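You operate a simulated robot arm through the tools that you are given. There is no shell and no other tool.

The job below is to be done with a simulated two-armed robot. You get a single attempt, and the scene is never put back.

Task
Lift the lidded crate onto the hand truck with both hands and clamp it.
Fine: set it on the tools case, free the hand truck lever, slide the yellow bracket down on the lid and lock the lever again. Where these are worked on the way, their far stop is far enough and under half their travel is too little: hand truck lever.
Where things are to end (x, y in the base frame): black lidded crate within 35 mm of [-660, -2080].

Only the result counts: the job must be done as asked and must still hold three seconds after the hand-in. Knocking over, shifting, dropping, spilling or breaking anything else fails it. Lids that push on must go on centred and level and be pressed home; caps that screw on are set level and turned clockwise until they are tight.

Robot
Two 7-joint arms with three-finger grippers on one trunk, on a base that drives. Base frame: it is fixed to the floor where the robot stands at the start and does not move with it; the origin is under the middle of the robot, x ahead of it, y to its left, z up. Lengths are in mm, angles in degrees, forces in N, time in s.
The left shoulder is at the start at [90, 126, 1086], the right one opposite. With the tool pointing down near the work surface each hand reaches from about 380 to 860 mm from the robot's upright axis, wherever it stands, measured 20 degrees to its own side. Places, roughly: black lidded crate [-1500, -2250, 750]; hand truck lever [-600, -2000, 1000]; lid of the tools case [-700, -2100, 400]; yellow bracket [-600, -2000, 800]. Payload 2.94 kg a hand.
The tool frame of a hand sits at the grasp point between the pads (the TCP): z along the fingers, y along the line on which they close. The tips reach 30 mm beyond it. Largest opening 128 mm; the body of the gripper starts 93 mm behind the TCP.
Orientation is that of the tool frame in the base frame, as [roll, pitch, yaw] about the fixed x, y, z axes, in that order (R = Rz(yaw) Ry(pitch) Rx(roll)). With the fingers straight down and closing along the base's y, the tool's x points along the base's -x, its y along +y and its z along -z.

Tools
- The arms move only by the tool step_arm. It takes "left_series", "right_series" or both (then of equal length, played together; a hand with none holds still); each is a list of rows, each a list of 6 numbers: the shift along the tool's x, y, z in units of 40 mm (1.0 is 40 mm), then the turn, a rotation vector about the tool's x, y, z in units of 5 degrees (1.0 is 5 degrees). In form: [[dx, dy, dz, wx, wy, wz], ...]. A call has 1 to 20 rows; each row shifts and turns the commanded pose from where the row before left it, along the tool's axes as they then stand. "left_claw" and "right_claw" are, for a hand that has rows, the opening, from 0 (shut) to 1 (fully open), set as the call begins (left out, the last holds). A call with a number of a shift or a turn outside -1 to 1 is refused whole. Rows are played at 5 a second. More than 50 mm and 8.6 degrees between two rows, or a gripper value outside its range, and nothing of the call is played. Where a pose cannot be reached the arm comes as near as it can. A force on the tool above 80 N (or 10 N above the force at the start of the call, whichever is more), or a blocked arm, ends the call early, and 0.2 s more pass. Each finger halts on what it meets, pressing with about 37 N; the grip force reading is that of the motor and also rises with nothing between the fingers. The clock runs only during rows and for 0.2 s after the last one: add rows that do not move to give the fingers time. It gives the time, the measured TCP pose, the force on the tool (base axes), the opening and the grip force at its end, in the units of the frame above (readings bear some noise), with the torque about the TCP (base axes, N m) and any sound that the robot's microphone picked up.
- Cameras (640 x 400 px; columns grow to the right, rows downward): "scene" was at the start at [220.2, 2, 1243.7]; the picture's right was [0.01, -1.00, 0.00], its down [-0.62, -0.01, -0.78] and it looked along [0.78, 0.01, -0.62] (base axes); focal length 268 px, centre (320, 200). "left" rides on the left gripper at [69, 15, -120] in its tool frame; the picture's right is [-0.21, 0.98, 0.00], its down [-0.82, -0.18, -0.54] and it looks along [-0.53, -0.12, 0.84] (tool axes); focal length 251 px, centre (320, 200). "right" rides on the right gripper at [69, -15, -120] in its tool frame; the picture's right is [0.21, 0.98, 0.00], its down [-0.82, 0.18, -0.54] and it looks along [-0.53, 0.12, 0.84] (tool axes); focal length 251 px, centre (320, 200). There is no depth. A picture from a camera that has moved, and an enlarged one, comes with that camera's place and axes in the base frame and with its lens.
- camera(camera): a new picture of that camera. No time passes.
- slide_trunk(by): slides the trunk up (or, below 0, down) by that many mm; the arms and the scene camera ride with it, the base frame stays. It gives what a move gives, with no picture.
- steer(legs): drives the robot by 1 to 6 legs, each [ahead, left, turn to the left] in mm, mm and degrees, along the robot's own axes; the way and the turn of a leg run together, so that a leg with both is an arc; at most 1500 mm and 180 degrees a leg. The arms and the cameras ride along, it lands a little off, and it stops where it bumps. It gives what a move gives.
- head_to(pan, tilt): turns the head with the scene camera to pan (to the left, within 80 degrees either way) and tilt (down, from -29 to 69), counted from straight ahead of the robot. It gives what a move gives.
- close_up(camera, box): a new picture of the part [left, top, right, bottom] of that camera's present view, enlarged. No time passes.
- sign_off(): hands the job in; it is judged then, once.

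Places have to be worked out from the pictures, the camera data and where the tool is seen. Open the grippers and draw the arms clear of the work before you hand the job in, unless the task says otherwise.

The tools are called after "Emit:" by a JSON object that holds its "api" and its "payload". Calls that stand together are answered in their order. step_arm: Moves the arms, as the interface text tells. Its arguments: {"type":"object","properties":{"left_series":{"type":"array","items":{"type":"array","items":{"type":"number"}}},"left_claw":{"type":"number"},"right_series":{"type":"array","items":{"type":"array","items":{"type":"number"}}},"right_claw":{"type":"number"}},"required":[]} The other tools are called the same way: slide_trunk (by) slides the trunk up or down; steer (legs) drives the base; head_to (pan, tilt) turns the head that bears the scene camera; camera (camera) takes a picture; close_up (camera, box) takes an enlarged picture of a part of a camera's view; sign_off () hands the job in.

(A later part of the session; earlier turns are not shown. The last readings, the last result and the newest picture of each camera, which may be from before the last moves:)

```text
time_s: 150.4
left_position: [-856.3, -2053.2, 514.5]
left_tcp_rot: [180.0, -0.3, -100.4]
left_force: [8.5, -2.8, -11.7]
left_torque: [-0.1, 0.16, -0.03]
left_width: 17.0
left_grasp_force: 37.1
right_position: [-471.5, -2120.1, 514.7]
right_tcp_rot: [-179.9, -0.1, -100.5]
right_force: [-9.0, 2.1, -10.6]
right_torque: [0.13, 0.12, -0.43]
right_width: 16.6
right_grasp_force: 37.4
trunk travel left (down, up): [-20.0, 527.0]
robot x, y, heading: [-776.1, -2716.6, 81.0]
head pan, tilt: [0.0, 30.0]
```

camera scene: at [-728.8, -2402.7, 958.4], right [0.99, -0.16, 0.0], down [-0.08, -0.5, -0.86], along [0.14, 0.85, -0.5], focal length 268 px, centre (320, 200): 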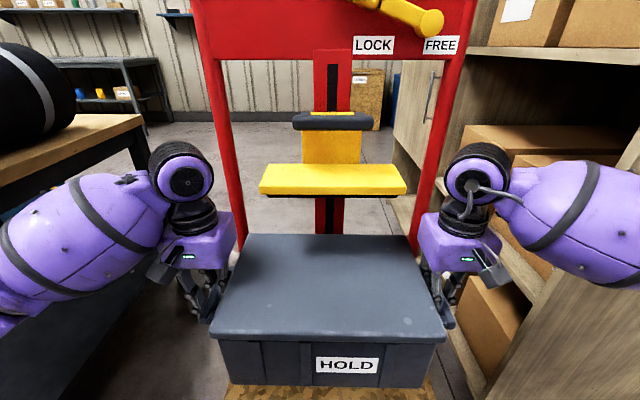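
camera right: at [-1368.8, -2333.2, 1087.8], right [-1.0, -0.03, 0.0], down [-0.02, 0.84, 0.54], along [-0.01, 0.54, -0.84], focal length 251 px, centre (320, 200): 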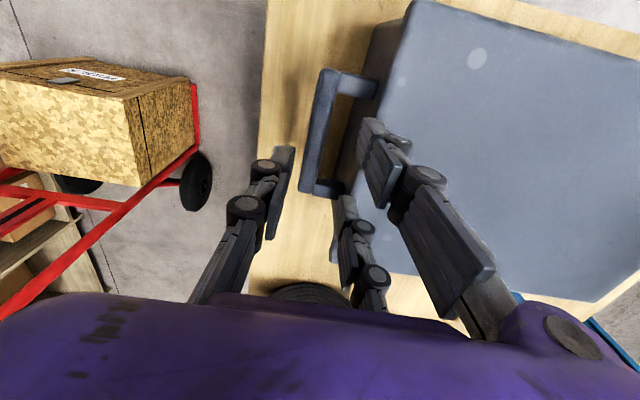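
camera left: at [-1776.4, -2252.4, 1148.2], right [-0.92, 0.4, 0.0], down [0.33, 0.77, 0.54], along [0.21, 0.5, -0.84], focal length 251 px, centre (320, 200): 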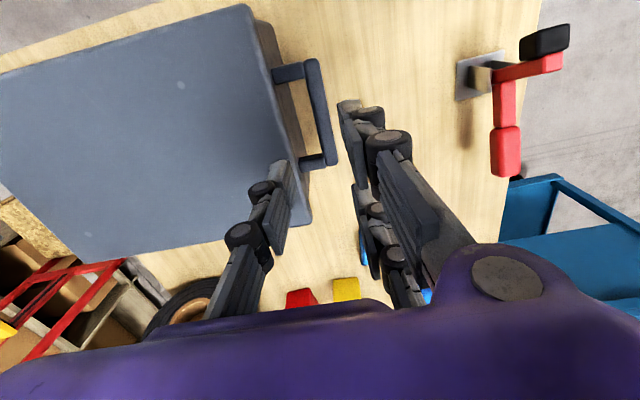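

Still hanging (≈−11 N each). I continue down in 2 mm rows.

Emit:
{"api": "step_arm", "payload": {"left_series": [[0, 0, 0.05, 0, 0, 0], [0, 0, 0.05, 0, 0, 0], [0, 0, 0.05, 0, 0, 0], [0, 0, 0.05, 0, 0, 0], [0, 0, 0, 0, 0, 0]], "right_series": [[0, 0, 0.05, 0, 0, 0], [0, 0, 0.05, 0, 0, 0], [0, 0, 0.05, 0, 0, 0], [0, 0, 0.05, 0, 0, 0], [0, 0, 0, 0, 0, 0]]}}

Emit:
{"api": "camera", "payload": {"camera": "right"}}

Emit:
{"api": "camera", "payload": {"camera": "left"}}

```text
time_s: 151.6
left_position: [-856.6, -2052.2, 506.7]
left_tcp_rot: [179.9, -0.1, -100.4]
left_force: [6.6, -2.2, -6.7]
left_torque: [0.04, -0.04, -0.24]
left_width: 16.8
left_grasp_force: 36.5
right_position: [-471.4, -2120.1, 506.2]
right_tcp_rot: [-179.9, -0.1, -100.4]
right_force: [-5.9, 2.1, -10.7]
right_torque: [0.43, -0.02, -0.19]
right_width: 16.9
right_grasp_force: 36.4
trunk travel left (down, up): [-20.0, 527.0]
robot x, y, heading: [-778.5, -2722.3, 80.8]
head pan, tilt: [0.0, 30.0]
```

```text
taken
camera right: at [-469.6, -2190.2, 626.0], right [-1.0, -0.03, 0.0], down [-0.03, 0.84, 0.54], along [-0.02, 0.54, -0.84], focal length 251 px, centre (320, 200)
```

right: 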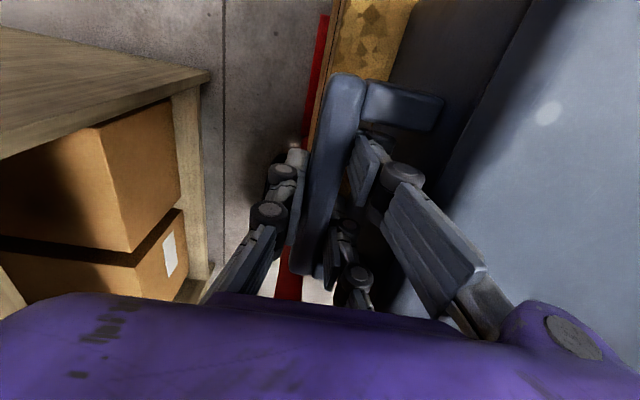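

```text
taken
camera left: at [-882.0, -2118.1, 627.4], right [-0.92, 0.39, 0.0], down [0.33, 0.78, 0.54], along [0.21, 0.5, -0.84], focal length 251 px, centre (320, 200)
```

left: 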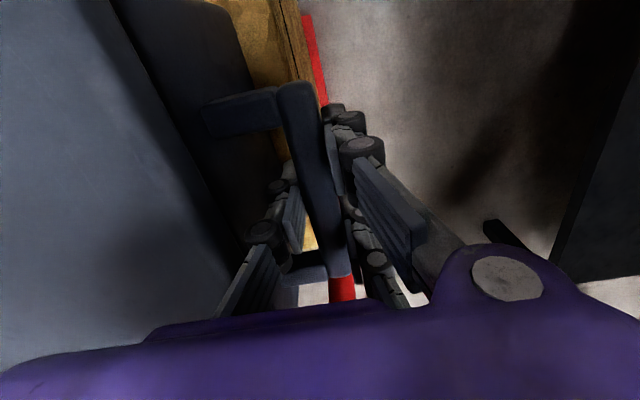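

The left side begins to touch (−6.7 N). I lower 4 mm more in 1 mm rows.

Emit:
{"api": "step_arm", "payload": {"left_series": [[0, 0, 0.025, 0, 0, 0], [0, 0, 0.025, 0, 0, 0], [0, 0, 0.025, 0, 0, 0], [0, 0, 0.025, 0, 0, 0], [0, 0, 0, 0, 0, 0]], "right_series": [[0, 0, 0.025, 0, 0, 0], [0, 0, 0.025, 0, 0, 0], [0, 0, 0.025, 0, 0, 0], [0, 0, 0.025, 0, 0, 0], [0, 0, 0, 0, 0, 0]]}}

```text
time_s: 152.8
left_position: [-855.7, -2051.3, 507.5]
left_tcp_rot: [-179.8, 0.5, -100.3]
left_force: [9.5, 11.8, 20.2]
left_torque: [-0.64, 0.11, -0.28]
left_width: 16.9
left_grasp_force: 37.3
right_position: [-471.5, -2119.6, 506.3]
right_tcp_rot: [180.0, 0.4, -100.5]
right_force: [1.3, 9.9, 26.6]
right_torque: [-0.18, 0.09, 0.01]
right_width: 16.8
right_grasp_force: 37.1
trunk travel left (down, up): [-20.0, 527.0]
robot x, y, heading: [-779.4, -2719.1, 80.7]
head pan, tilt: [0.0, 30.0]
```

The crate rests on the case (upward push 20–27 N). I relieve 2.5 mm and open both grippers slightly to free the bars.

Emit:
{"api": "step_arm", "payload": {"left_series": [[0, 0, -0.06, 0, 0, 0], [0, 0, 0, 0, 0, 0]], "right_series": [[0, 0, -0.06, 0, 0, 0], [0, 0, 0, 0, 0, 0]]}}

Emit:
{"api": "step_arm", "payload": {"left_series": [[0, 0, 0, 0, 0, 0], [0, 0, 0, 0, 0, 0], [0, 0, 0, 0, 0, 0]], "right_series": [[0, 0, 0, 0, 0, 0], [0, 0, 0, 0, 0, 0], [0, 0, 0, 0, 0, 0]], "left_claw": 0.2, "right_claw": 0.2}}

Emit:
{"api": "camera", "payload": {"camera": "scene"}}

```text
time_s: 153.4
left_position: [-856.9, -2053.6, 506.0]
left_tcp_rot: [-180.0, 0.1, -100.4]
left_force: [14.7, 6.3, 7.8]
left_torque: [1.17, -0.22, 0.21]
left_width: 16.7
left_grasp_force: 37.1
right_position: [-471.5, -2119.7, 504.7]
right_tcp_rot: [180.0, 0.1, -100.3]
right_force: [-0.5, 9.4, 22.5]
right_torque: [0.75, -0.1, 0.12]
right_width: 16.7
right_grasp_force: 37.9
trunk travel left (down, up): [-20.0, 527.0]
robot x, y, heading: [-777.3, -2719.6, 80.9]
head pan, tilt: [0.0, 30.0]
```

```text
time_s: 154.2
left_position: [-857.0, -2052.1, 505.7]
left_tcp_rot: [179.9, -0.2, -100.3]
left_force: [-0.6, -0.5, -0.4]
left_torque: [-0.02, 0.03, -0.03]
left_width: 25.3
left_grasp_force: 0.0
right_position: [-472.1, -2119.8, 503.8]
right_tcp_rot: [-179.9, -0.1, -100.4]
right_force: [0.8, 0.1, -0.1]
right_torque: [0.03, 0.01, 0.0]
right_width: 25.6
right_grasp_force: 0.1
trunk travel left (down, up): [-20.0, 527.0]
robot x, y, heading: [-776.3, -2721.1, 80.8]
head pan, tilt: [0.0, 30.0]
```

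```text
taken
camera scene: at [-729.1, -2404.6, 959.0], right [0.99, -0.16, 0.0], down [-0.08, -0.49, -0.87], along [0.14, 0.85, -0.5], focal length 268 px, centre (320, 200)
```

scene: 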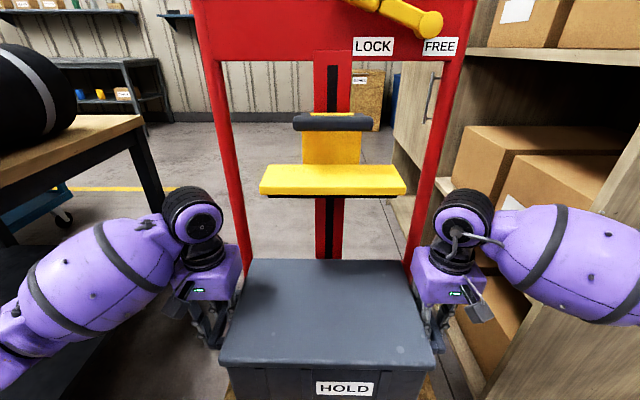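

The crate is released with no residual forces. I raise the trunk to draw the hands straight up off the bars.

Emit:
{"api": "slide_trunk", "payload": {"by": 120}}

Emit:
{"api": "camera", "payload": {"camera": "scene"}}

```text
time_s: 155.7
left_position: [-856.9, -2053.3, 624.1]
left_tcp_rot: [179.9, -0.1, -100.4]
left_force: [-0.2, 0.1, -0.3]
left_torque: [0.01, 0.0, 0.0]
left_width: 25.5
left_grasp_force: 0.1
right_position: [-472.5, -2120.5, 623.0]
right_tcp_rot: [-180.0, -0.3, -100.4]
right_force: [-0.2, 0.5, 0.1]
right_torque: [-0.01, -0.01, -0.01]
right_width: 25.7
right_grasp_force: 0.1
trunk travel left (down, up): [-140.0, 407.0]
robot x, y, heading: [-782.1, -2724.6, 80.9]
head pan, tilt: [0.0, 30.0]
```

```text
taken
camera scene: at [-735.4, -2443.3, 1082.5], right [0.99, -0.16, 0.0], down [-0.08, -0.49, -0.87], along [0.14, 0.85, -0.5], focal length 268 px, centre (320, 200)
```

scene: 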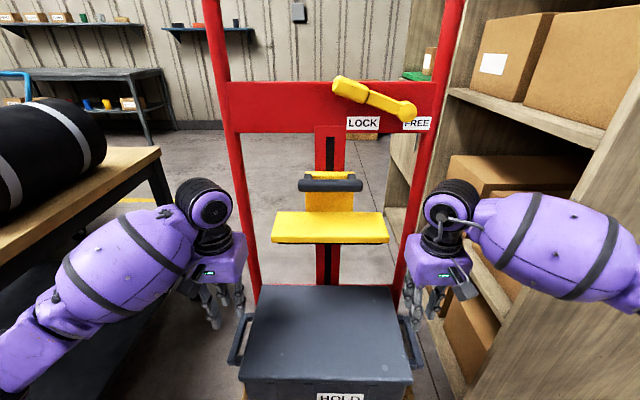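

The crate sits at ≈[-664.7,-2081.7] on the case, within tolerance. I raise the trunk to its start height, then will turn the right hand to point forward for the lever.

Emit:
{"api": "slide_trunk", "payload": {"by": 160}}

Emit:
{"api": "camera", "payload": {"camera": "scene"}}

Emit:
{"api": "close_up", "payload": {"camera": "scene", "box": [230, 130, 430, 260]}}

```text
time_s: 157.5
left_position: [-856.4, -2054.2, 784.7]
left_tcp_rot: [179.8, 0.0, -100.5]
left_force: [0.4, 0.5, 1.6]
left_torque: [-0.01, 0.01, 0.0]
left_width: 25.5
left_grasp_force: 0.1
right_position: [-471.2, -2120.9, 783.6]
right_tcp_rot: [-180.0, -0.2, -100.5]
right_force: [0.4, -0.3, 0.0]
right_torque: [-0.05, -0.02, -0.01]
right_width: 25.6
right_grasp_force: 0.1
trunk travel left (down, up): [-300.0, 247.0]
robot x, y, heading: [-779.2, -2721.5, 80.9]
head pan, tilt: [0.0, 30.0]
```

```text
taken
camera scene: at [-744.1, -2496.9, 1257.0], right [0.99, -0.16, 0.0], down [-0.08, -0.49, -0.87], along [0.14, 0.85, -0.5], focal length 268 px, centre (320, 200)
```

scene: 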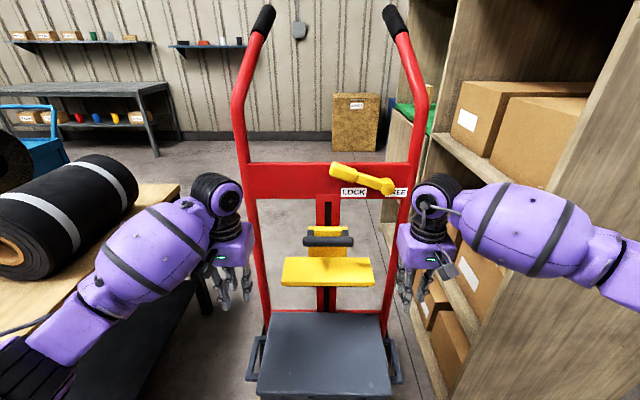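

```text
3.08 times, centred on (330, 195) of scene
camera zoom: at [-744.1, -2496.9, 1257.0], right [0.99, -0.16, 0.0], down [-0.08, -0.49, -0.87], along [0.14, 0.85, -0.5], focal length 826 px, centre (289, 215)
```

zoom: 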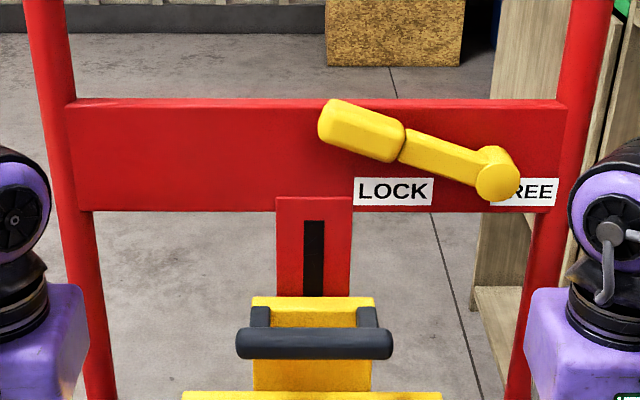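

From this view I refine: lever pivot ≈[-511,-1995,984], handle centre ≈[-608,-1976,1017] pointing up-left, plate face ~23 mm behind its front. I rotate the right hand to point forward, in two halves, with the fingers closed.

Emit:
{"api": "step_arm", "payload": {"right_series": [[0.2, 0, -0.5, 0, -1, 0], [0.2, 0, -0.5, 0, -1, 0], [0.2, 0, -0.5, 0, -1, 0], [0.2, 0, -0.5, 0, -1, 0], [0, 0, 0, 0, -1, 0], [0, 0, 0, 0, -1, 0], [0, 0, 0, 0, -1, 0], [0, 0, 0, 0, -1, 0], [0, 0, 0, 0, -1, 0]], "right_claw": 0}}

Emit:
{"api": "camera", "payload": {"camera": "scene"}}

```text
time_s: 159.5
left_position: [-855.8, -2053.2, 785.9]
left_tcp_rot: [179.9, 0.0, -100.4]
left_force: [0.0, -0.1, 0.1]
left_torque: [0.0, -0.01, 0.0]
left_width: 25.4
left_grasp_force: 0.1
right_position: [-479.7, -2161.1, 859.8]
right_tcp_rot: [-179.9, 45.0, -100.3]
right_force: [0.9, 0.1, -0.1]
right_torque: [-0.02, 0.0, 0.02]
right_width: 0.0
right_grasp_force: 3.2
trunk travel left (down, up): [-300.0, 247.0]
robot x, y, heading: [-777.5, -2721.3, 81.0]
head pan, tilt: [0.0, 30.0]
```

```text
taken
camera scene: at [-744.0, -2497.3, 1257.1], right [0.99, -0.16, 0.0], down [-0.08, -0.49, -0.87], along [0.14, 0.85, -0.5], focal length 268 px, centre (320, 200)
```

scene: 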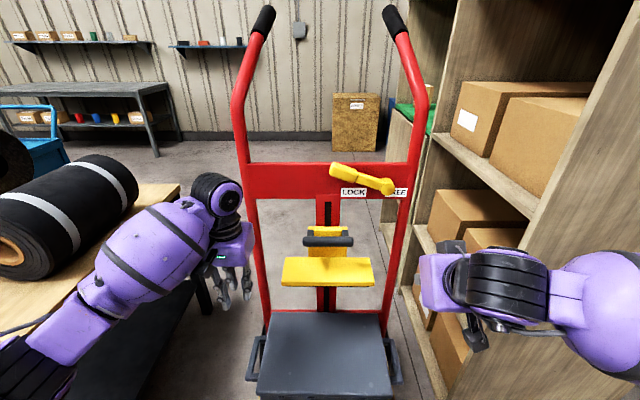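

The hand is halfway (45°). I continue the rotation to point fully forward.

Emit:
{"api": "step_arm", "payload": {"right_series": [[0, 0, 0, 0, -1, 0], [0, 0, 0, 0, -1, 0], [0, 0, 0, 0, -1, 0], [0, 0, 0, 0, -1, 0], [0, 0, 0, 0, -1, 0], [0, 0, 0, 0, -1, 0], [0, 0, 0, 0, -1, 0], [0, 0, 0, 0, -1, 0], [0, 0, 0, 0, -1, 0], [0, 0, 0, 0, 0, 0]]}}

Emit:
{"api": "camera", "payload": {"camera": "scene"}}

Emit:
{"api": "camera", "payload": {"camera": "right"}}

```text
time_s: 161.7
left_position: [-857.5, -2052.8, 785.2]
left_tcp_rot: [179.9, 0.0, -100.4]
left_force: [-0.3, -0.7, -0.4]
left_torque: [-0.02, -0.01, -0.01]
left_width: 25.6
left_grasp_force: 0.1
right_position: [-463.5, -2165.4, 862.5]
right_tcp_rot: [180.0, 57.1, -100.3]
right_force: [-0.4, -0.6, -0.1]
right_torque: [0.04, -0.03, 0.01]
right_width: 0.0
right_grasp_force: 3.2
right hand out of reach, approached as far as the arm can: row 3, 4, 5, 6, 7, 8, 9
trunk travel left (down, up): [-300.0, 247.0]
robot x, y, heading: [-780.1, -2721.4, 80.6]
head pan, tilt: [0.0, 30.0]
```

```text
taken
camera scene: at [-744.1, -2497.2, 1257.1], right [0.99, -0.16, 0.0], down [-0.08, -0.49, -0.87], along [0.14, 0.85, -0.5], focal length 268 px, centre (320, 200)
```

scene: 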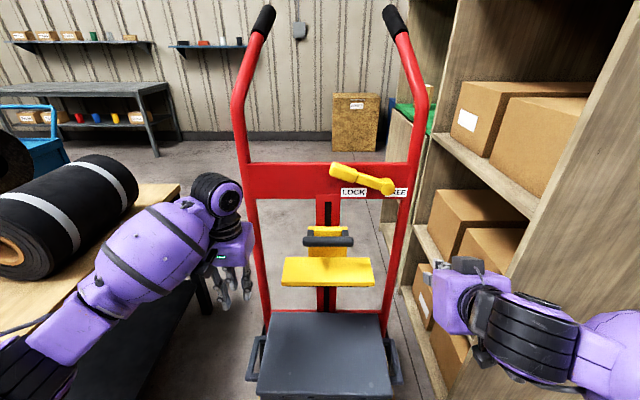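

```text
taken
camera right: at [-474.5, -2304.0, 869.0], right [-0.98, 0.06, -0.18], down [-0.18, 0.02, 0.98], along [0.06, 1.0, -0.01], focal length 251 px, centre (320, 200)
```

right: 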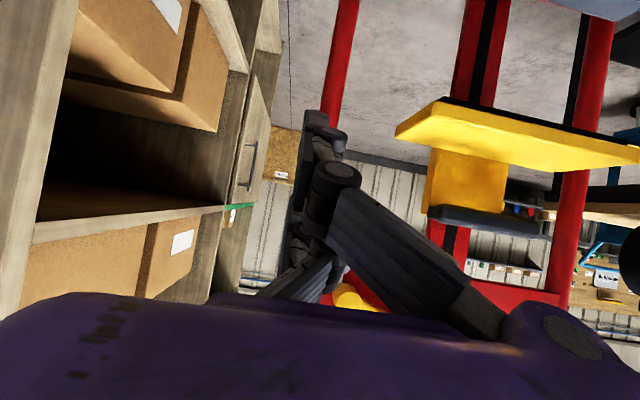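

The arm cannot reach the full 90° there (stopped at 57°). I test with a still row whether the command is still held beyond reach.

Emit:
{"api": "step_arm", "payload": {"right_series": [[0, 0, 0, 0, 0, 0]]}}

```text
time_s: 162.1
left_position: [-857.0, -2053.1, 785.2]
left_tcp_rot: [179.9, 0.0, -100.4]
left_force: [0.4, 0.1, -0.6]
left_torque: [-0.03, 0.01, -0.01]
left_width: 25.4
left_grasp_force: 0.1
right_position: [-463.8, -2164.8, 862.3]
right_tcp_rot: [-180.0, 57.1, -100.2]
right_force: [0.0, -0.2, -0.2]
right_torque: [0.0, -0.03, -0.02]
right_width: 0.0
right_grasp_force: 3.0
trunk travel left (down, up): [-300.0, 247.0]
robot x, y, heading: [-777.0, -2725.3, 80.9]
head pan, tilt: [0.0, 30.0]
```

The command resets to the actual pose. I now move the right hand up 113 mm and left 174 mm towards the lever at this tilt.

Emit:
{"api": "step_arm", "payload": {"right_series": [[-0.395, 0.5, -0.255, 0, 0, 0], [-0.395, 0.7, -0.255, 0, 0, 0], [-0.395, 0.7, -0.255, 0, 0, 0], [-0.395, 0.8, -0.255, 0, 0, 0], [-0.395, 0.8, -0.255, 0, 0, 0], [-0.395, 0.85, -0.255, 0, 0, 0], [0, 0, 0, 0, 0, 0]]}}

Emit:
{"api": "camera", "payload": {"camera": "scene"}}

Emit:
{"api": "camera", "payload": {"camera": "right"}}

```text
time_s: 163.7
left_position: [-855.8, -2054.4, 785.5]
left_tcp_rot: [179.9, 0.1, -100.4]
left_force: [0.1, -0.1, -0.6]
left_torque: [0.02, -0.03, -0.02]
left_width: 25.5
left_grasp_force: 0.0
right_position: [-635.4, -2132.8, 975.0]
right_tcp_rot: [180.0, 57.1, -100.4]
right_force: [0.2, 0.1, -0.3]
right_torque: [-0.01, 0.0, -0.02]
right_width: 0.0
right_grasp_force: 2.8
trunk travel left (down, up): [-300.0, 247.0]
robot x, y, heading: [-775.2, -2725.1, 80.7]
head pan, tilt: [0.0, 30.0]
```

```text
taken
camera scene: at [-743.4, -2497.5, 1257.1], right [0.99, -0.16, 0.0], down [-0.08, -0.49, -0.87], along [0.14, 0.85, -0.5], focal length 268 px, centre (320, 200)
```

scene: 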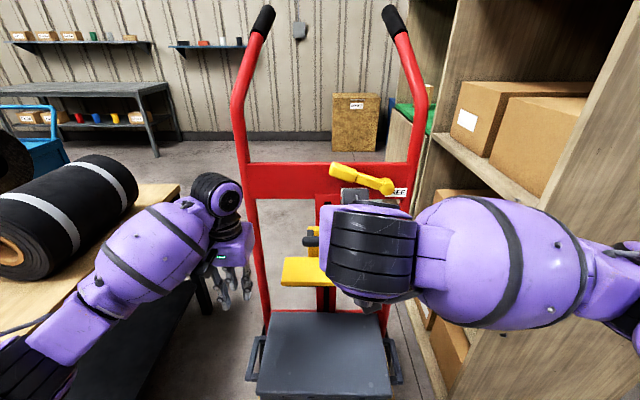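

```text
taken
camera right: at [-645.4, -2271.5, 981.8], right [-0.98, 0.06, -0.18], down [-0.18, 0.02, 0.98], along [0.06, 1.0, -0.01], focal length 251 px, centre (320, 200)
```

right: 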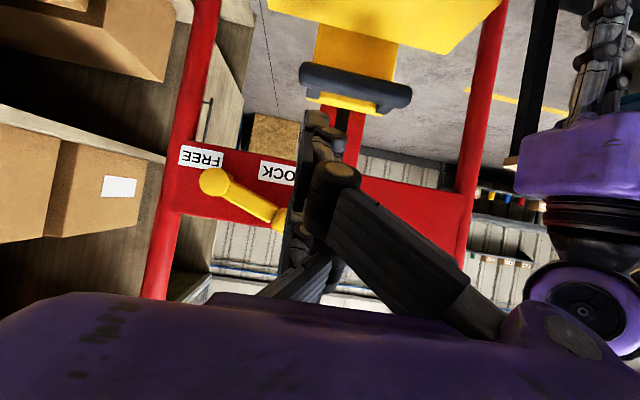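

The right TCP is now at L≈32 mm from the truck centre, 46 mm short of the crate centre line, z=975. I try to pitch the hand further up here.

Emit:
{"api": "step_arm", "payload": {"right_series": [[0, 0, 0, 0, -1, 0], [0, 0, 0, 0, -1, 0], [0, 0, 0, 0, -1, 0], [0, 0, 0, 0, 0, 0]]}}

```text
time_s: 164.7
left_position: [-855.4, -2053.1, 785.6]
left_tcp_rot: [179.8, -0.1, -100.3]
left_force: [-0.4, -0.1, 0.0]
left_torque: [-0.04, 0.02, 0.02]
left_width: 25.5
left_grasp_force: 0.0
right_position: [-633.7, -2134.1, 975.3]
right_tcp_rot: [179.8, 72.1, -100.5]
right_force: [0.9, 0.6, 0.3]
right_torque: [0.01, -0.01, 0.0]
right_width: 0.0
right_grasp_force: 3.0
trunk travel left (down, up): [-300.0, 247.0]
robot x, y, heading: [-778.0, -2723.0, 80.9]
head pan, tilt: [0.0, 30.0]
```

It turned to 72° without trouble, so I go on to about 87°.

Emit:
{"api": "step_arm", "payload": {"right_series": [[0, 0, 0, 0, -1, 0], [0, 0, 0, 0, -1, 0], [0, 0, 0, 0, -1, 0], [0, 0, 0, 0, 0, 0]]}}

Emit:
{"api": "camera", "payload": {"camera": "scene"}}

Emit:
{"api": "camera", "payload": {"camera": "right"}}

Emit:
{"api": "camera", "payload": {"camera": "left"}}

```text
time_s: 165.7
left_position: [-856.6, -2053.5, 786.1]
left_tcp_rot: [179.9, 0.0, -100.4]
left_force: [0.7, 0.0, -0.8]
left_torque: [0.01, 0.02, 0.01]
left_width: 25.8
left_grasp_force: 0.0
right_position: [-633.7, -2133.0, 976.7]
right_tcp_rot: [179.5, 87.2, -100.8]
right_force: [-0.7, 0.0, 0.5]
right_torque: [0.0, 0.0, 0.03]
right_width: 0.0
right_grasp_force: 3.1
trunk travel left (down, up): [-300.0, 247.0]
robot x, y, heading: [-778.5, -2723.7, 81.0]
head pan, tilt: [0.0, 30.0]
```

```text
taken
camera scene: at [-743.6, -2497.3, 1257.1], right [0.99, -0.16, 0.0], down [-0.08, -0.49, -0.87], along [0.14, 0.85, -0.5], focal length 268 px, centre (320, 200)
```

scene: 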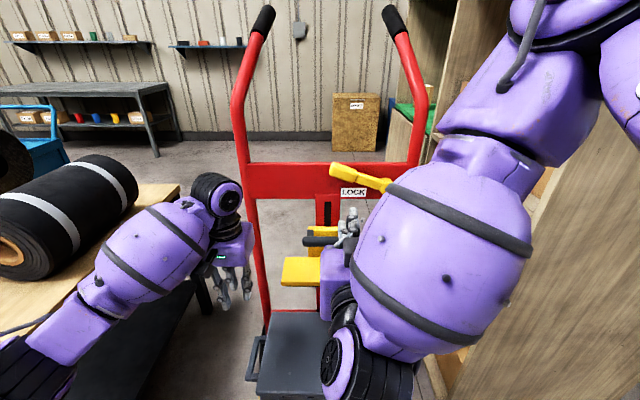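

```text
taken
camera right: at [-642.2, -2258.1, 912.1], right [-0.96, 0.16, -0.21], down [-0.27, -0.46, 0.85], along [0.04, 0.87, 0.49], focal length 251 px, centre (320, 200)
```

right: 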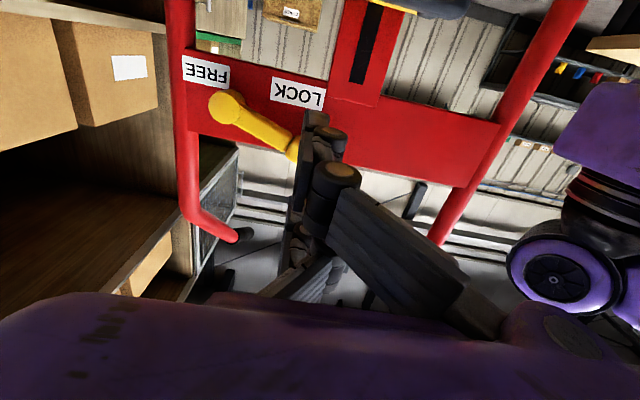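

```text
taken
camera left: at [-882.3, -2119.4, 906.4], right [-0.92, 0.39, 0.0], down [0.33, 0.78, 0.54], along [0.21, 0.5, -0.84], focal length 251 px, centre (320, 200)
```

left: 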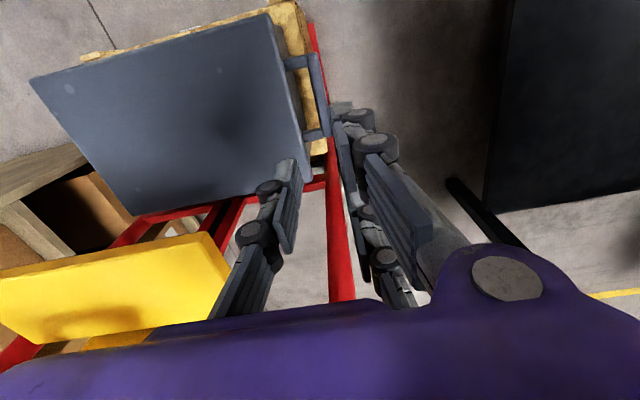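

The hand now points forward (87°), its elbow swung up on the right without contact. I move the closed fingers 136 mm ahead, under the lever handle, keeping ~15 mm below it.

Emit:
{"api": "step_arm", "payload": {"right_series": [[-0.03, 0, 0.68, 0, 0, 0], [-0.03, 0, 0.68, 0, 0, 0], [-0.03, 0, 0.68, 0, 0, 0], [-0.03, 0, 0.68, 0, 0, 0], [-0.03, 0, 0.68, 0, 0, 0], [0, 0, 0, 0, 0, 0]]}}

Emit:
{"api": "camera", "payload": {"camera": "scene"}}

Emit:
{"api": "camera", "payload": {"camera": "right"}}

Emit:
{"api": "close_up", "payload": {"camera": "scene", "box": [270, 130, 430, 230]}}

```text
time_s: 167.1
left_position: [-859.1, -2057.6, 787.2]
left_tcp_rot: [179.9, 0.3, -100.3]
left_force: [0.2, -0.2, 0.8]
left_torque: [0.0, 0.02, 0.0]
left_width: 25.6
left_grasp_force: 0.1
right_position: [-628.2, -2005.8, 979.3]
right_tcp_rot: [-177.1, 87.1, -97.4]
right_force: [-21.4, -36.5, 0.1]
right_torque: [1.26, -0.64, -0.41]
right_width: 0.0
right_grasp_force: 2.9
right hand out of reach, approached as far as the arm can: row 4, 5
trunk travel left (down, up): [-300.0, 247.0]
robot x, y, heading: [-777.8, -2721.1, 80.8]
head pan, tilt: [0.0, 30.0]
```

```text
taken
camera scene: at [-747.8, -2502.3, 1258.1], right [0.99, -0.16, 0.0], down [-0.08, -0.49, -0.87], along [0.14, 0.86, -0.5], focal length 268 px, centre (320, 200)
```

scene: 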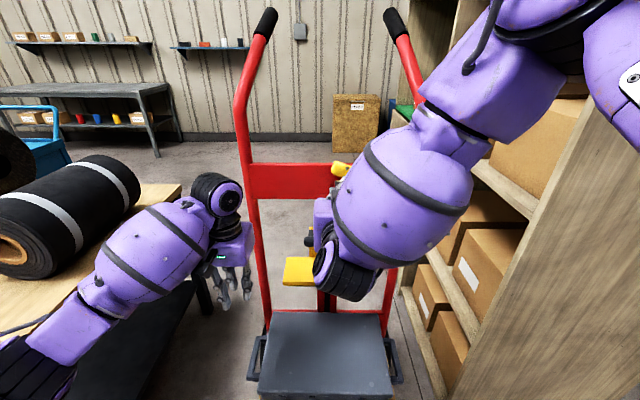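

```text
taken
camera right: at [-635.5, -2131.2, 915.1], right [-0.96, 0.16, -0.22], down [-0.27, -0.46, 0.85], along [0.04, 0.87, 0.48], focal length 251 px, centre (320, 200)
```

right: 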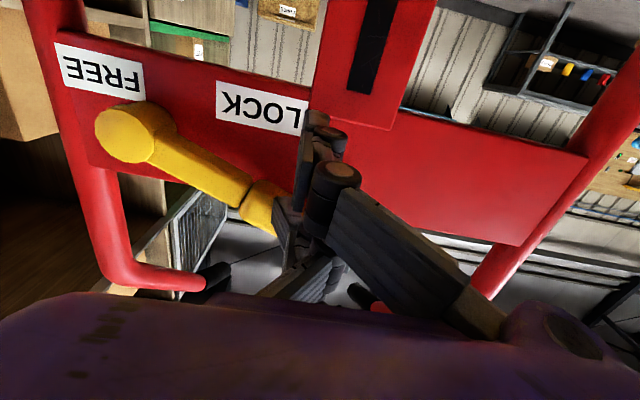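

```text
4.00 times, centred on (350, 180) of scene
camera zoom: at [-747.8, -2502.3, 1258.1], right [0.99, -0.16, 0.0], down [-0.08, -0.49, -0.87], along [0.14, 0.86, -0.5], focal length 1074 px, centre (200, 280)
```

zoom: 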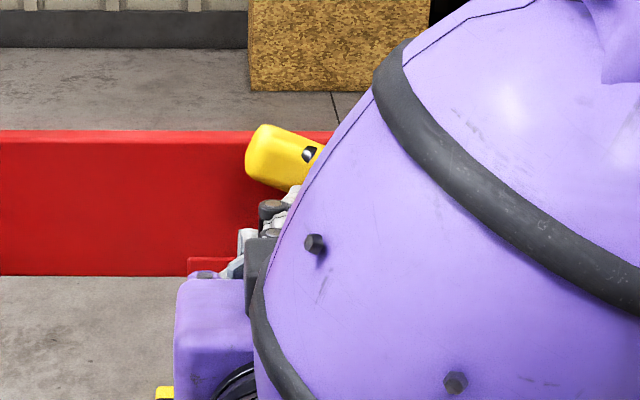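

A 40 N push back appeared and the arm ran out of reach: from the torque the contact is at the handle's front, about 34 mm above the TCP. I retract the hand straight back to rethink.

Emit:
{"api": "step_arm", "payload": {"right_series": [[0, 0, -0.5, 0, 0, 0], [0, 0, -0.75, 0, 0, 0], [0, 0, -0.75, 0, 0, 0], [0, 0, -0.75, 0, 0, 0], [0, 0, -0.5, 0, 0, 0], [0, 0, 0, 0, 0, 0]]}}

Emit:
{"api": "camera", "payload": {"camera": "scene"}}

Emit:
{"api": "camera", "payload": {"camera": "right"}}

```text
time_s: 168.5
left_position: [-855.7, -2052.1, 786.4]
left_tcp_rot: [179.9, 0.0, -100.4]
left_force: [-0.5, 0.4, -0.6]
left_torque: [0.03, 0.0, 0.0]
left_width: 25.5
left_grasp_force: 0.0
right_position: [-643.4, -2130.3, 981.0]
right_tcp_rot: [179.8, 87.1, -100.5]
right_force: [0.0, -0.2, -0.8]
right_torque: [0.02, -0.02, 0.01]
right_width: 0.0
right_grasp_force: 2.8
trunk travel left (down, up): [-300.0, 247.0]
robot x, y, heading: [-782.8, -2722.1, 80.9]
head pan, tilt: [0.0, 30.0]
```

```text
taken
camera scene: at [-744.1, -2497.1, 1257.1], right [0.99, -0.16, 0.0], down [-0.08, -0.49, -0.87], along [0.14, 0.85, -0.5], focal length 268 px, centre (320, 200)
```

scene: 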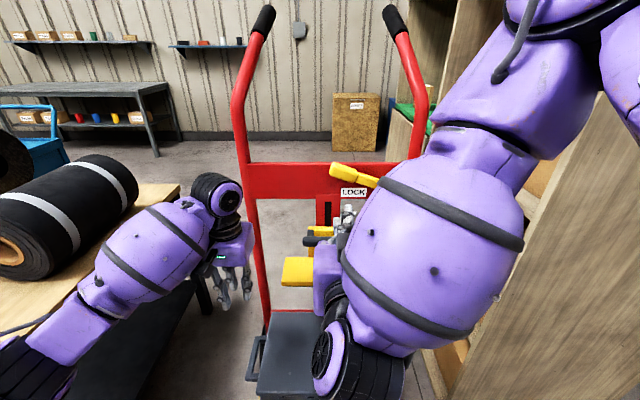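

```text
taken
camera right: at [-650.4, -2254.1, 917.4], right [-0.96, 0.16, -0.21], down [-0.27, -0.46, 0.85], along [0.04, 0.87, 0.49], focal length 251 px, centre (320, 200)
```

right: 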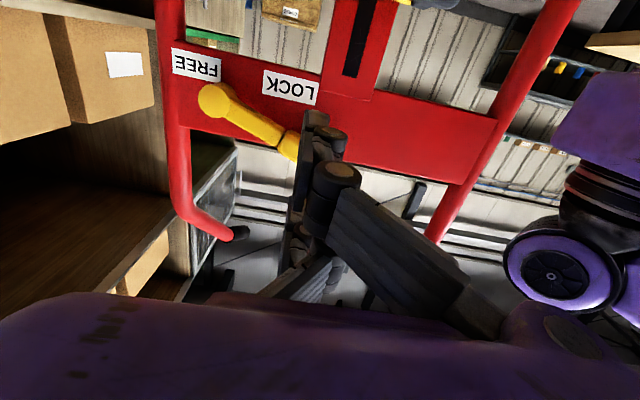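

The lever is unmoved. The forearm came from high-right and probably was what touched; I turn the hand back to the earlier tilt to restore the natural elbow, then will stand further back.

Emit:
{"api": "step_arm", "payload": {"right_series": [[0, 0, 0, 0, 1, 0], [0, 0, 0, 0, 1, 0], [0, 0, 0, 0, 1, 0], [0, 0, 0, 0, 0, 0]]}}

Emit:
{"api": "camera", "payload": {"camera": "scene"}}

Emit:
{"api": "step_arm", "payload": {"right_series": [[0, 0, 0, 0, 1, 0], [0, 0, 0, 0, 1, 0], [0, 0, 0, 0, 1, 0], [0, 0, 0, 0, 0, 0]]}}

Emit:
{"api": "camera", "payload": {"camera": "scene"}}

```text
time_s: 169.5
left_position: [-857.7, -2054.1, 785.5]
left_tcp_rot: [179.9, 0.0, -100.4]
left_force: [-0.5, -0.3, -0.9]
left_torque: [-0.03, -0.05, 0.01]
left_width: 25.5
left_grasp_force: 0.0
right_position: [-645.5, -2130.3, 981.4]
right_tcp_rot: [-180.0, 72.0, -100.2]
right_force: [0.2, 0.4, -0.6]
right_torque: [0.01, 0.01, 0.01]
right_width: 0.2
right_grasp_force: 3.7
trunk travel left (down, up): [-300.0, 247.0]
robot x, y, heading: [-779.4, -2722.3, 80.9]
head pan, tilt: [0.0, 30.0]
```

```text
taken
camera scene: at [-744.4, -2497.0, 1257.1], right [0.99, -0.16, 0.0], down [-0.08, -0.49, -0.87], along [0.14, 0.85, -0.5], focal length 268 px, centre (320, 200)
```

scene: 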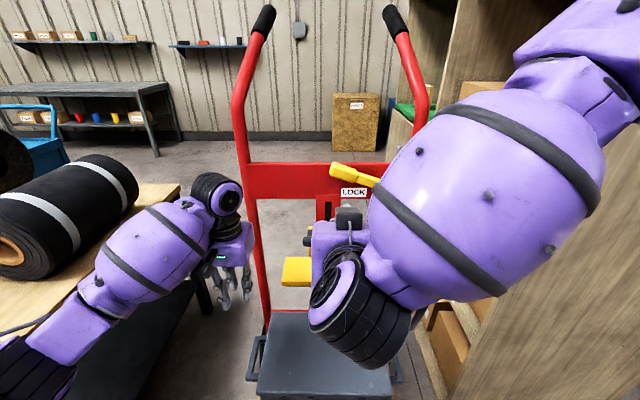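

```text
time_s: 170.5
left_position: [-855.5, -2053.6, 785.1]
left_tcp_rot: [179.9, 0.0, -100.4]
left_force: [-0.1, -0.4, 0.1]
left_torque: [-0.03, 0.05, -0.03]
left_width: 25.2
left_grasp_force: 0.1
right_position: [-644.0, -2128.6, 982.3]
right_tcp_rot: [-180.0, 57.2, -100.1]
right_force: [0.9, 0.3, 0.9]
right_torque: [0.0, 0.01, -0.04]
right_width: 0.2
right_grasp_force: 2.6
trunk travel left (down, up): [-300.0, 247.0]
robot x, y, heading: [-778.2, -2720.3, 81.1]
head pan, tilt: [0.0, 30.0]
```

```text
taken
camera scene: at [-744.4, -2497.2, 1257.1], right [0.99, -0.16, 0.0], down [-0.08, -0.49, -0.87], along [0.14, 0.85, -0.5], focal length 268 px, centre (320, 200)
```

scene: 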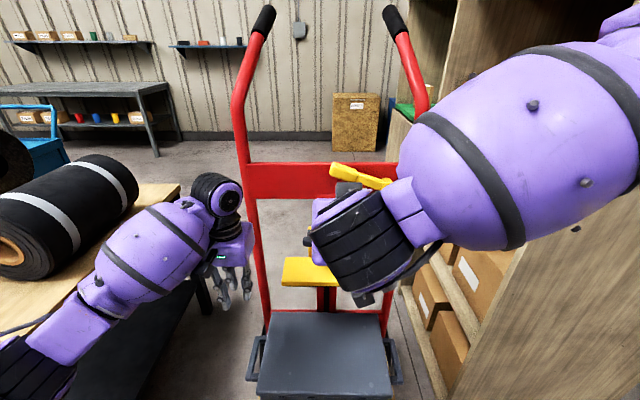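

The mirrored choice is better: the left hand, pointing forward-right, can push the lever over clockwise; the right hand, pointing forward-left, can push it back. I clear the right hand to the right and raise the left hand to z≈975, yawing it 40° to the right.

Emit:
{"api": "step_arm", "payload": {"right_series": [[0.1, -0.8, -0.2, 0, 0, 0], [0.1, -0.8, -0.2, 0, 0, 0], [0.1, -0.8, -0.2, 0, 0, 0], [0.1, -0.8, -0.2, 0, 0, 0], [0.1, -0.8, -0.2, 0, 0, 0], [0, -0.5, 0, 0, 0, 0], [0, 0, 0, 0, 0, 0], [0, 0, 0, 0, 0, 0], [0, 0, 0, 0, 0, 0]], "left_series": [[0, 0, -0.8, 0, 0, 0], [0, 0, -0.8, 0, 0, 0], [0, 0, -0.8, 0, 0, 1], [0, 0, -0.8, 0, 0, 1], [0, 0, -0.8, 0, 0, 1], [0, 0, -0.75, 0, 0, 1], [0, 0, 0, 0, 0, 1], [0, 0, 0, 0, 0, 1], [0, 0, 0, 0, 0, 1]], "left_claw": 0}}

Emit:
{"api": "camera", "payload": {"camera": "scene"}}

```text
time_s: 172.5
left_position: [-855.3, -2051.1, 974.8]
left_tcp_rot: [-180.0, -0.1, -135.5]
left_force: [-0.3, -0.4, 0.1]
left_torque: [-0.01, 0.0, 0.01]
left_width: 0.1
left_grasp_force: 2.9
right_position: [-563.6, -2160.9, 983.0]
right_tcp_rot: [-180.0, 57.1, -100.3]
right_force: [-0.3, -0.6, -1.0]
right_torque: [0.0, 0.0, -0.01]
right_width: 0.0
right_grasp_force: 3.5
right hand out of reach, approached as far as the arm can: row 3, 4, 5
trunk travel left (down, up): [-300.0, 247.0]
robot x, y, heading: [-774.6, -2724.3, 80.8]
head pan, tilt: [0.0, 30.0]
```

```text
taken
camera scene: at [-744.2, -2497.3, 1257.1], right [0.99, -0.16, 0.0], down [-0.08, -0.49, -0.87], along [0.14, 0.85, -0.5], focal length 268 px, centre (320, 200)
```

scene: 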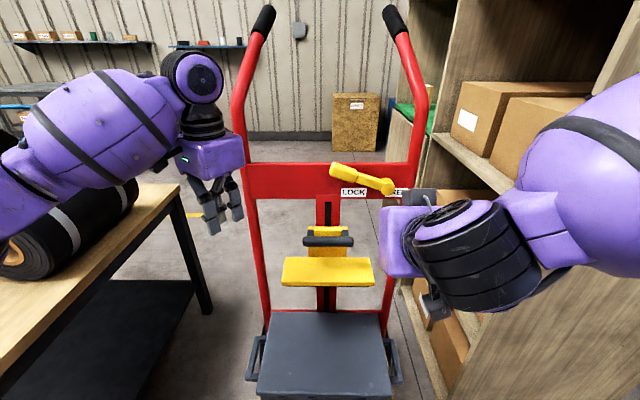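

Left hand is yawed 35° right at z=975. I now pitch the left hand up in steps, while the right hand tilts back down and moves further right.

Emit:
{"api": "step_arm", "payload": {"left_series": [[0, 0, 0, 0, -1, 0], [0, 0, 0, 0, -1, 0], [0, 0, 0, 0, -1, 0], [0, 0, 0, 0, -1, 0], [0, 0, 0, 0, -1, 0], [0, 0, 0, 0, -1, 0], [0, 0, 0, 0, -1, 0], [0, 0, 0, 0, -1, 0], [0, 0, 0, 0, -1, 0], [0, 0, 0, 0, -1, 0], [0, 0, 0, 0, -1, 0], [0, 0, 0, 0, -1, 0]], "right_series": [[0, 0, 0, 0, 1, 0], [0, 0, 0, 0, 1, 0], [0, 0, 0, 0, 1, 0], [0, 0, 0, 0, 1, 0], [0, -0.4, 0, 0, 1, 0], [0, -0.4, 0, 0, 1, 0], [0, -0.4, 0, 0, 1, 0], [0, -0.4, 0, 0, 1, 0], [0, -0.4, 0, 0, 0, 0], [0, -0.4, 0, 0, 0, 0], [0, -0.4, 0, 0, 0, 0], [0, -0.4, 0, 0, 0, 0]]}}

Emit:
{"api": "camera", "payload": {"camera": "scene"}}

Emit:
{"api": "camera", "payload": {"camera": "left"}}

```text
time_s: 175.1
left_position: [-856.1, -2053.1, 975.3]
left_tcp_rot: [180.0, 60.0, -135.5]
left_force: [-0.8, 0.1, 0.6]
left_torque: [-0.01, 0.03, -0.01]
left_width: 0.0
left_grasp_force: 3.0
right_position: [-439.0, -2182.5, 987.9]
right_tcp_rot: [179.9, 17.2, -100.2]
right_force: [-0.5, -0.3, 0.7]
right_torque: [-0.02, 0.0, 0.02]
right_width: 0.1
right_grasp_force: 2.9
trunk travel left (down, up): [-300.0, 247.0]
robot x, y, heading: [-779.0, -2722.1, 81.3]
head pan, tilt: [0.0, 30.0]
```

```text
taken
camera scene: at [-744.0, -2497.6, 1257.2], right [0.99, -0.16, 0.0], down [-0.08, -0.49, -0.87], along [0.14, 0.85, -0.5], focal length 268 px, centre (320, 200)
```

scene: 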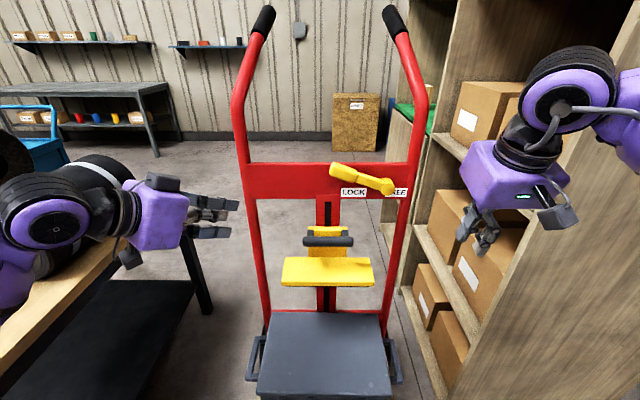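

```text
taken
camera left: at [-964.3, -2141.1, 976.7], right [-0.61, 0.77, 0.19], down [0.09, -0.17, 0.98], along [0.79, 0.61, 0.04], focal length 251 px, centre (320, 200)
```

left: 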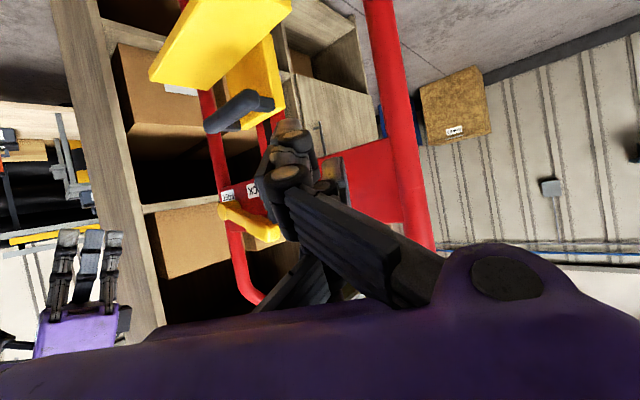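

The left hand took 60° easily. I pitch it another 28°.

Emit:
{"api": "step_arm", "payload": {"left_series": [[0, 0, 0, 0, -1, 0], [0, 0, 0, 0, -1, 0], [0, 0, 0, 0, -1, 0], [0, 0, 0, 0, -1, 0], [0, 0, 0, 0, -1, 0], [0, 0, 0, 0, -0.6, 0], [0, 0, 0, 0, 0, 0]]}}

Emit:
{"api": "camera", "payload": {"camera": "scene"}}

```text
time_s: 176.7
left_position: [-856.5, -2053.9, 976.3]
left_tcp_rot: [179.4, 87.9, -136.1]
left_force: [0.0, -1.0, 0.0]
left_torque: [0.02, 0.01, 0.01]
left_width: 0.0
left_grasp_force: 2.8
right_position: [-440.4, -2181.9, 986.6]
right_tcp_rot: [-179.9, 17.0, -100.3]
right_force: [0.7, -0.4, 0.5]
right_torque: [0.01, 0.0, -0.01]
right_width: 0.1
right_grasp_force: 2.8
trunk travel left (down, up): [-300.0, 247.0]
robot x, y, heading: [-781.3, -2718.9, 80.8]
head pan, tilt: [0.0, 30.0]
```

```text
taken
camera scene: at [-744.1, -2497.2, 1257.1], right [0.99, -0.16, 0.0], down [-0.08, -0.49, -0.87], along [0.14, 0.85, -0.5], focal length 268 px, centre (320, 200)
```

scene: 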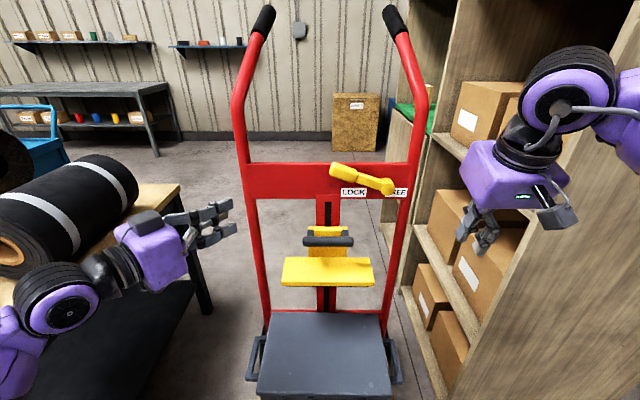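

The left hand now points forward-right, level. I check its elbow and the table on the left.

Emit:
{"api": "head_to", "payload": {"pan": 45, "tilt": 30}}

Emit:
{"api": "camera", "payload": {"camera": "scene"}}

Emit:
{"api": "head_to", "payload": {"pan": 0, "tilt": 30}}

```text
time_s: 177.8
left_position: [-855.1, -2054.3, 976.3]
left_tcp_rot: [179.0, 87.9, -136.4]
left_force: [-0.4, -1.3, 0.5]
left_torque: [0.0, 0.0, -0.01]
left_width: 0.2
left_grasp_force: 3.1
right_position: [-440.3, -2182.4, 987.0]
right_tcp_rot: [180.0, 17.0, -100.2]
right_force: [-0.2, -0.2, -0.8]
right_torque: [0.02, 0.03, 0.01]
right_width: 0.0
right_grasp_force: 2.8
trunk travel left (down, up): [-300.0, 247.0]
robot x, y, heading: [-774.5, -2721.0, 80.9]
head pan, tilt: [45.0, 30.0]
```

```text
taken
camera scene: at [-811.4, -2513.0, 1257.1], right [0.81, 0.58, 0.0], down [0.29, -0.41, -0.87], along [-0.51, 0.7, -0.5], focal length 268 px, centre (320, 200)
```

scene: 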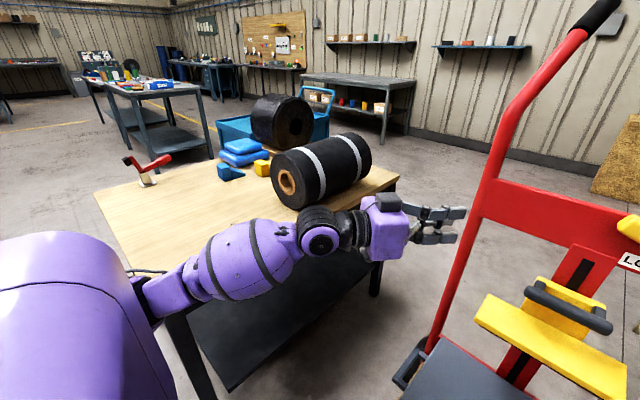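

```text
time_s: 178.9
left_position: [-856.2, -2053.8, 976.0]
left_tcp_rot: [179.2, 87.9, -136.2]
left_force: [0.2, 0.8, -1.1]
left_torque: [-0.01, 0.03, 0.05]
left_width: 0.0
left_grasp_force: 2.8
right_position: [-440.2, -2181.8, 986.6]
right_tcp_rot: [180.0, 17.0, -100.3]
right_force: [-0.4, -0.1, 0.9]
right_torque: [-0.01, -0.01, 0.0]
right_width: 0.0
right_grasp_force: 3.5
trunk travel left (down, up): [-300.0, 247.0]
robot x, y, heading: [-778.6, -2719.6, 80.5]
head pan, tilt: [0.0, 30.0]
```

The left arm is clear of the table. I bring the left hand across towards the lever handle, stopping about 45 mm short of final depth.

Emit:
{"api": "step_arm", "payload": {"left_series": [[0, -0.58, 0.717, 0, 0, 0], [0, -0.58, 0.717, 0, 0, 0], [0, -0.58, 0.717, 0, 0, 0], [0, -0.58, 0.717, 0, 0, 0], [0, -0.58, 0.717, 0, 0, 0], [0, -0.58, 0.717, 0, 0, 0], [0, 0, 0, 0, 0, 0]]}}

Emit:
{"api": "camera", "payload": {"camera": "scene"}}

Emit:
{"api": "camera", "payload": {"camera": "left"}}

```text
time_s: 180.6
left_position: [-637.4, -2030.0, 968.0]
left_tcp_rot: [179.0, 87.9, -136.4]
left_force: [-0.4, 0.3, -0.1]
left_torque: [0.02, 0.01, -0.06]
left_width: 0.1
left_grasp_force: 3.1
right_position: [-441.2, -2182.5, 985.7]
right_tcp_rot: [179.9, 17.1, -100.2]
right_force: [-0.8, 0.5, 0.3]
right_torque: [0.05, 0.0, -0.02]
right_width: 0.0
right_grasp_force: 2.8
trunk travel left (down, up): [-300.0, 247.0]
robot x, y, heading: [-777.0, -2722.2, 80.9]
head pan, tilt: [0.0, 30.0]
```

```text
taken
camera scene: at [-744.7, -2497.3, 1257.1], right [0.99, -0.16, 0.0], down [-0.08, -0.49, -0.87], along [0.14, 0.85, -0.5], focal length 268 px, centre (320, 200)
```

scene: 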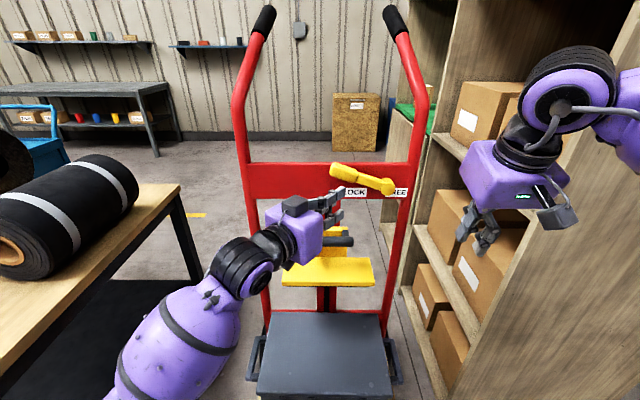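

```text
taken
camera left: at [-733.9, -2105.4, 904.2], right [-0.68, 0.7, 0.22], down [-0.24, -0.49, 0.84], along [0.69, 0.52, 0.5], focal length 251 px, centre (320, 200)
```

left: 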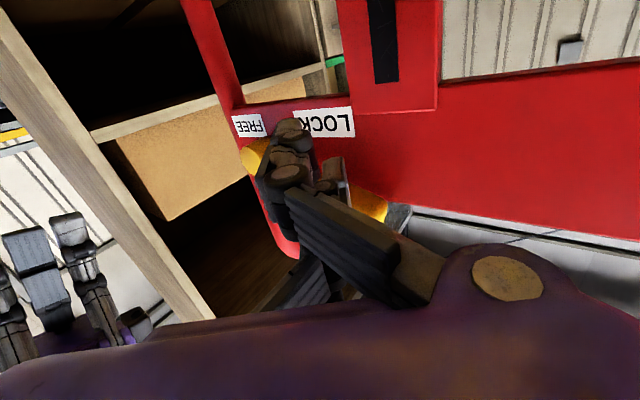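

Good posture, with TCP at depth 55, L 14, z 968. I push forward ~39 mm so the tip sits under the handle just short of the plate.

Emit:
{"api": "step_arm", "payload": {"left_series": [[-0.05, 0.177, 0.275, 0, 0, 0], [-0.05, 0.177, 0.275, 0, 0, 0], [-0.05, 0.177, 0.275, 0, 0, 0], [0, 0, 0, 0, 0, 0]]}}

Emit:
{"api": "close_up", "payload": {"camera": "scene", "box": [250, 130, 430, 250]}}

Emit:
{"api": "camera", "payload": {"camera": "left"}}

```text
time_s: 181.6
left_position: [-626.7, -1991.9, 973.9]
left_tcp_rot: [179.0, 87.9, -136.5]
left_force: [0.7, -0.3, 0.1]
left_torque: [0.0, 0.03, 0.03]
left_width: 0.3
left_grasp_force: 3.0
right_position: [-438.7, -2181.8, 987.6]
right_tcp_rot: [-179.9, 17.1, -100.4]
right_force: [-0.1, 0.8, 1.0]
right_torque: [-0.01, -0.03, 0.02]
right_width: 0.0
right_grasp_force: 3.0
trunk travel left (down, up): [-300.0, 247.0]
robot x, y, heading: [-780.3, -2718.0, 80.7]
head pan, tilt: [0.0, 30.0]
```

```text
3.33 times, centred on (340, 190) of scene
camera zoom: at [-743.6, -2496.9, 1257.0], right [0.99, -0.16, 0.0], down [-0.08, -0.49, -0.87], along [0.14, 0.85, -0.5], focal length 895 px, centre (253, 233)
```

zoom: 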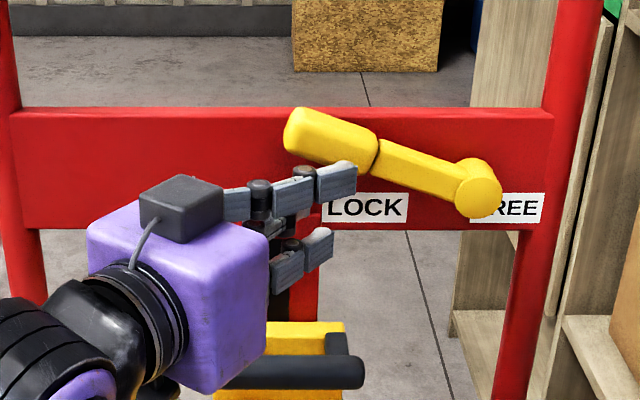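

```text
taken
camera left: at [-723.4, -2067.8, 909.0], right [-0.68, 0.7, 0.22], down [-0.24, -0.49, 0.84], along [0.69, 0.52, 0.5], focal length 251 px, centre (320, 200)
```

left: 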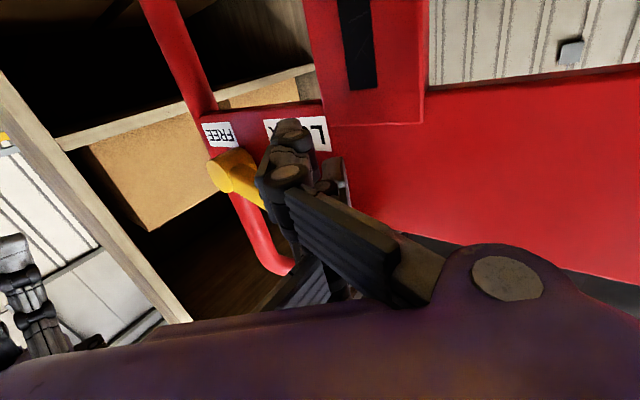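

No contact yet; the finger lies just beneath the handle. I lift along the lever's arc by ~25° and read the force.

Emit:
{"api": "step_arm", "payload": {"left_series": [[-0.22, 0, 0, 0, 0, 0], [-0.22, 0, 0, 0, 0, 0], [-0.26, -0.026, 0.02, 0, 0, 0], [-0.21, -0.046, 0.035, 0, 0, 0], [-0.21, -0.046, 0.035, 0, 0, 0], [0, 0, 0, 0, 0, 0]]}}

Emit:
{"api": "close_up", "payload": {"camera": "scene", "box": [250, 130, 430, 250]}}

```text
time_s: 182.9
left_position: [-619.4, -1992.9, 1018.5]
left_tcp_rot: [178.6, 88.1, -136.9]
left_force: [0.6, -1.2, -1.0]
left_torque: [0.0, 0.04, -0.03]
left_width: 6.1
left_grasp_force: 2.9
right_position: [-439.8, -2182.3, 986.7]
right_tcp_rot: [180.0, 17.1, -100.3]
right_force: [-0.8, 0.3, -0.2]
right_torque: [0.0, 0.02, 0.03]
right_width: 0.0
right_grasp_force: 3.2
trunk travel left (down, up): [-300.0, 247.0]
robot x, y, heading: [-777.4, -2722.1, 80.7]
head pan, tilt: [0.0, 30.0]
```

```text
3.33 times, centred on (340, 190) of scene
camera zoom: at [-744.1, -2497.2, 1257.1], right [0.99, -0.16, 0.0], down [-0.08, -0.49, -0.87], along [0.14, 0.85, -0.5], focal length 895 px, centre (253, 233)
```

zoom: 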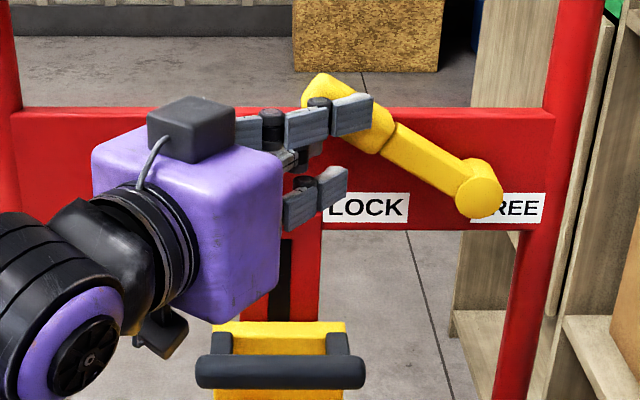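

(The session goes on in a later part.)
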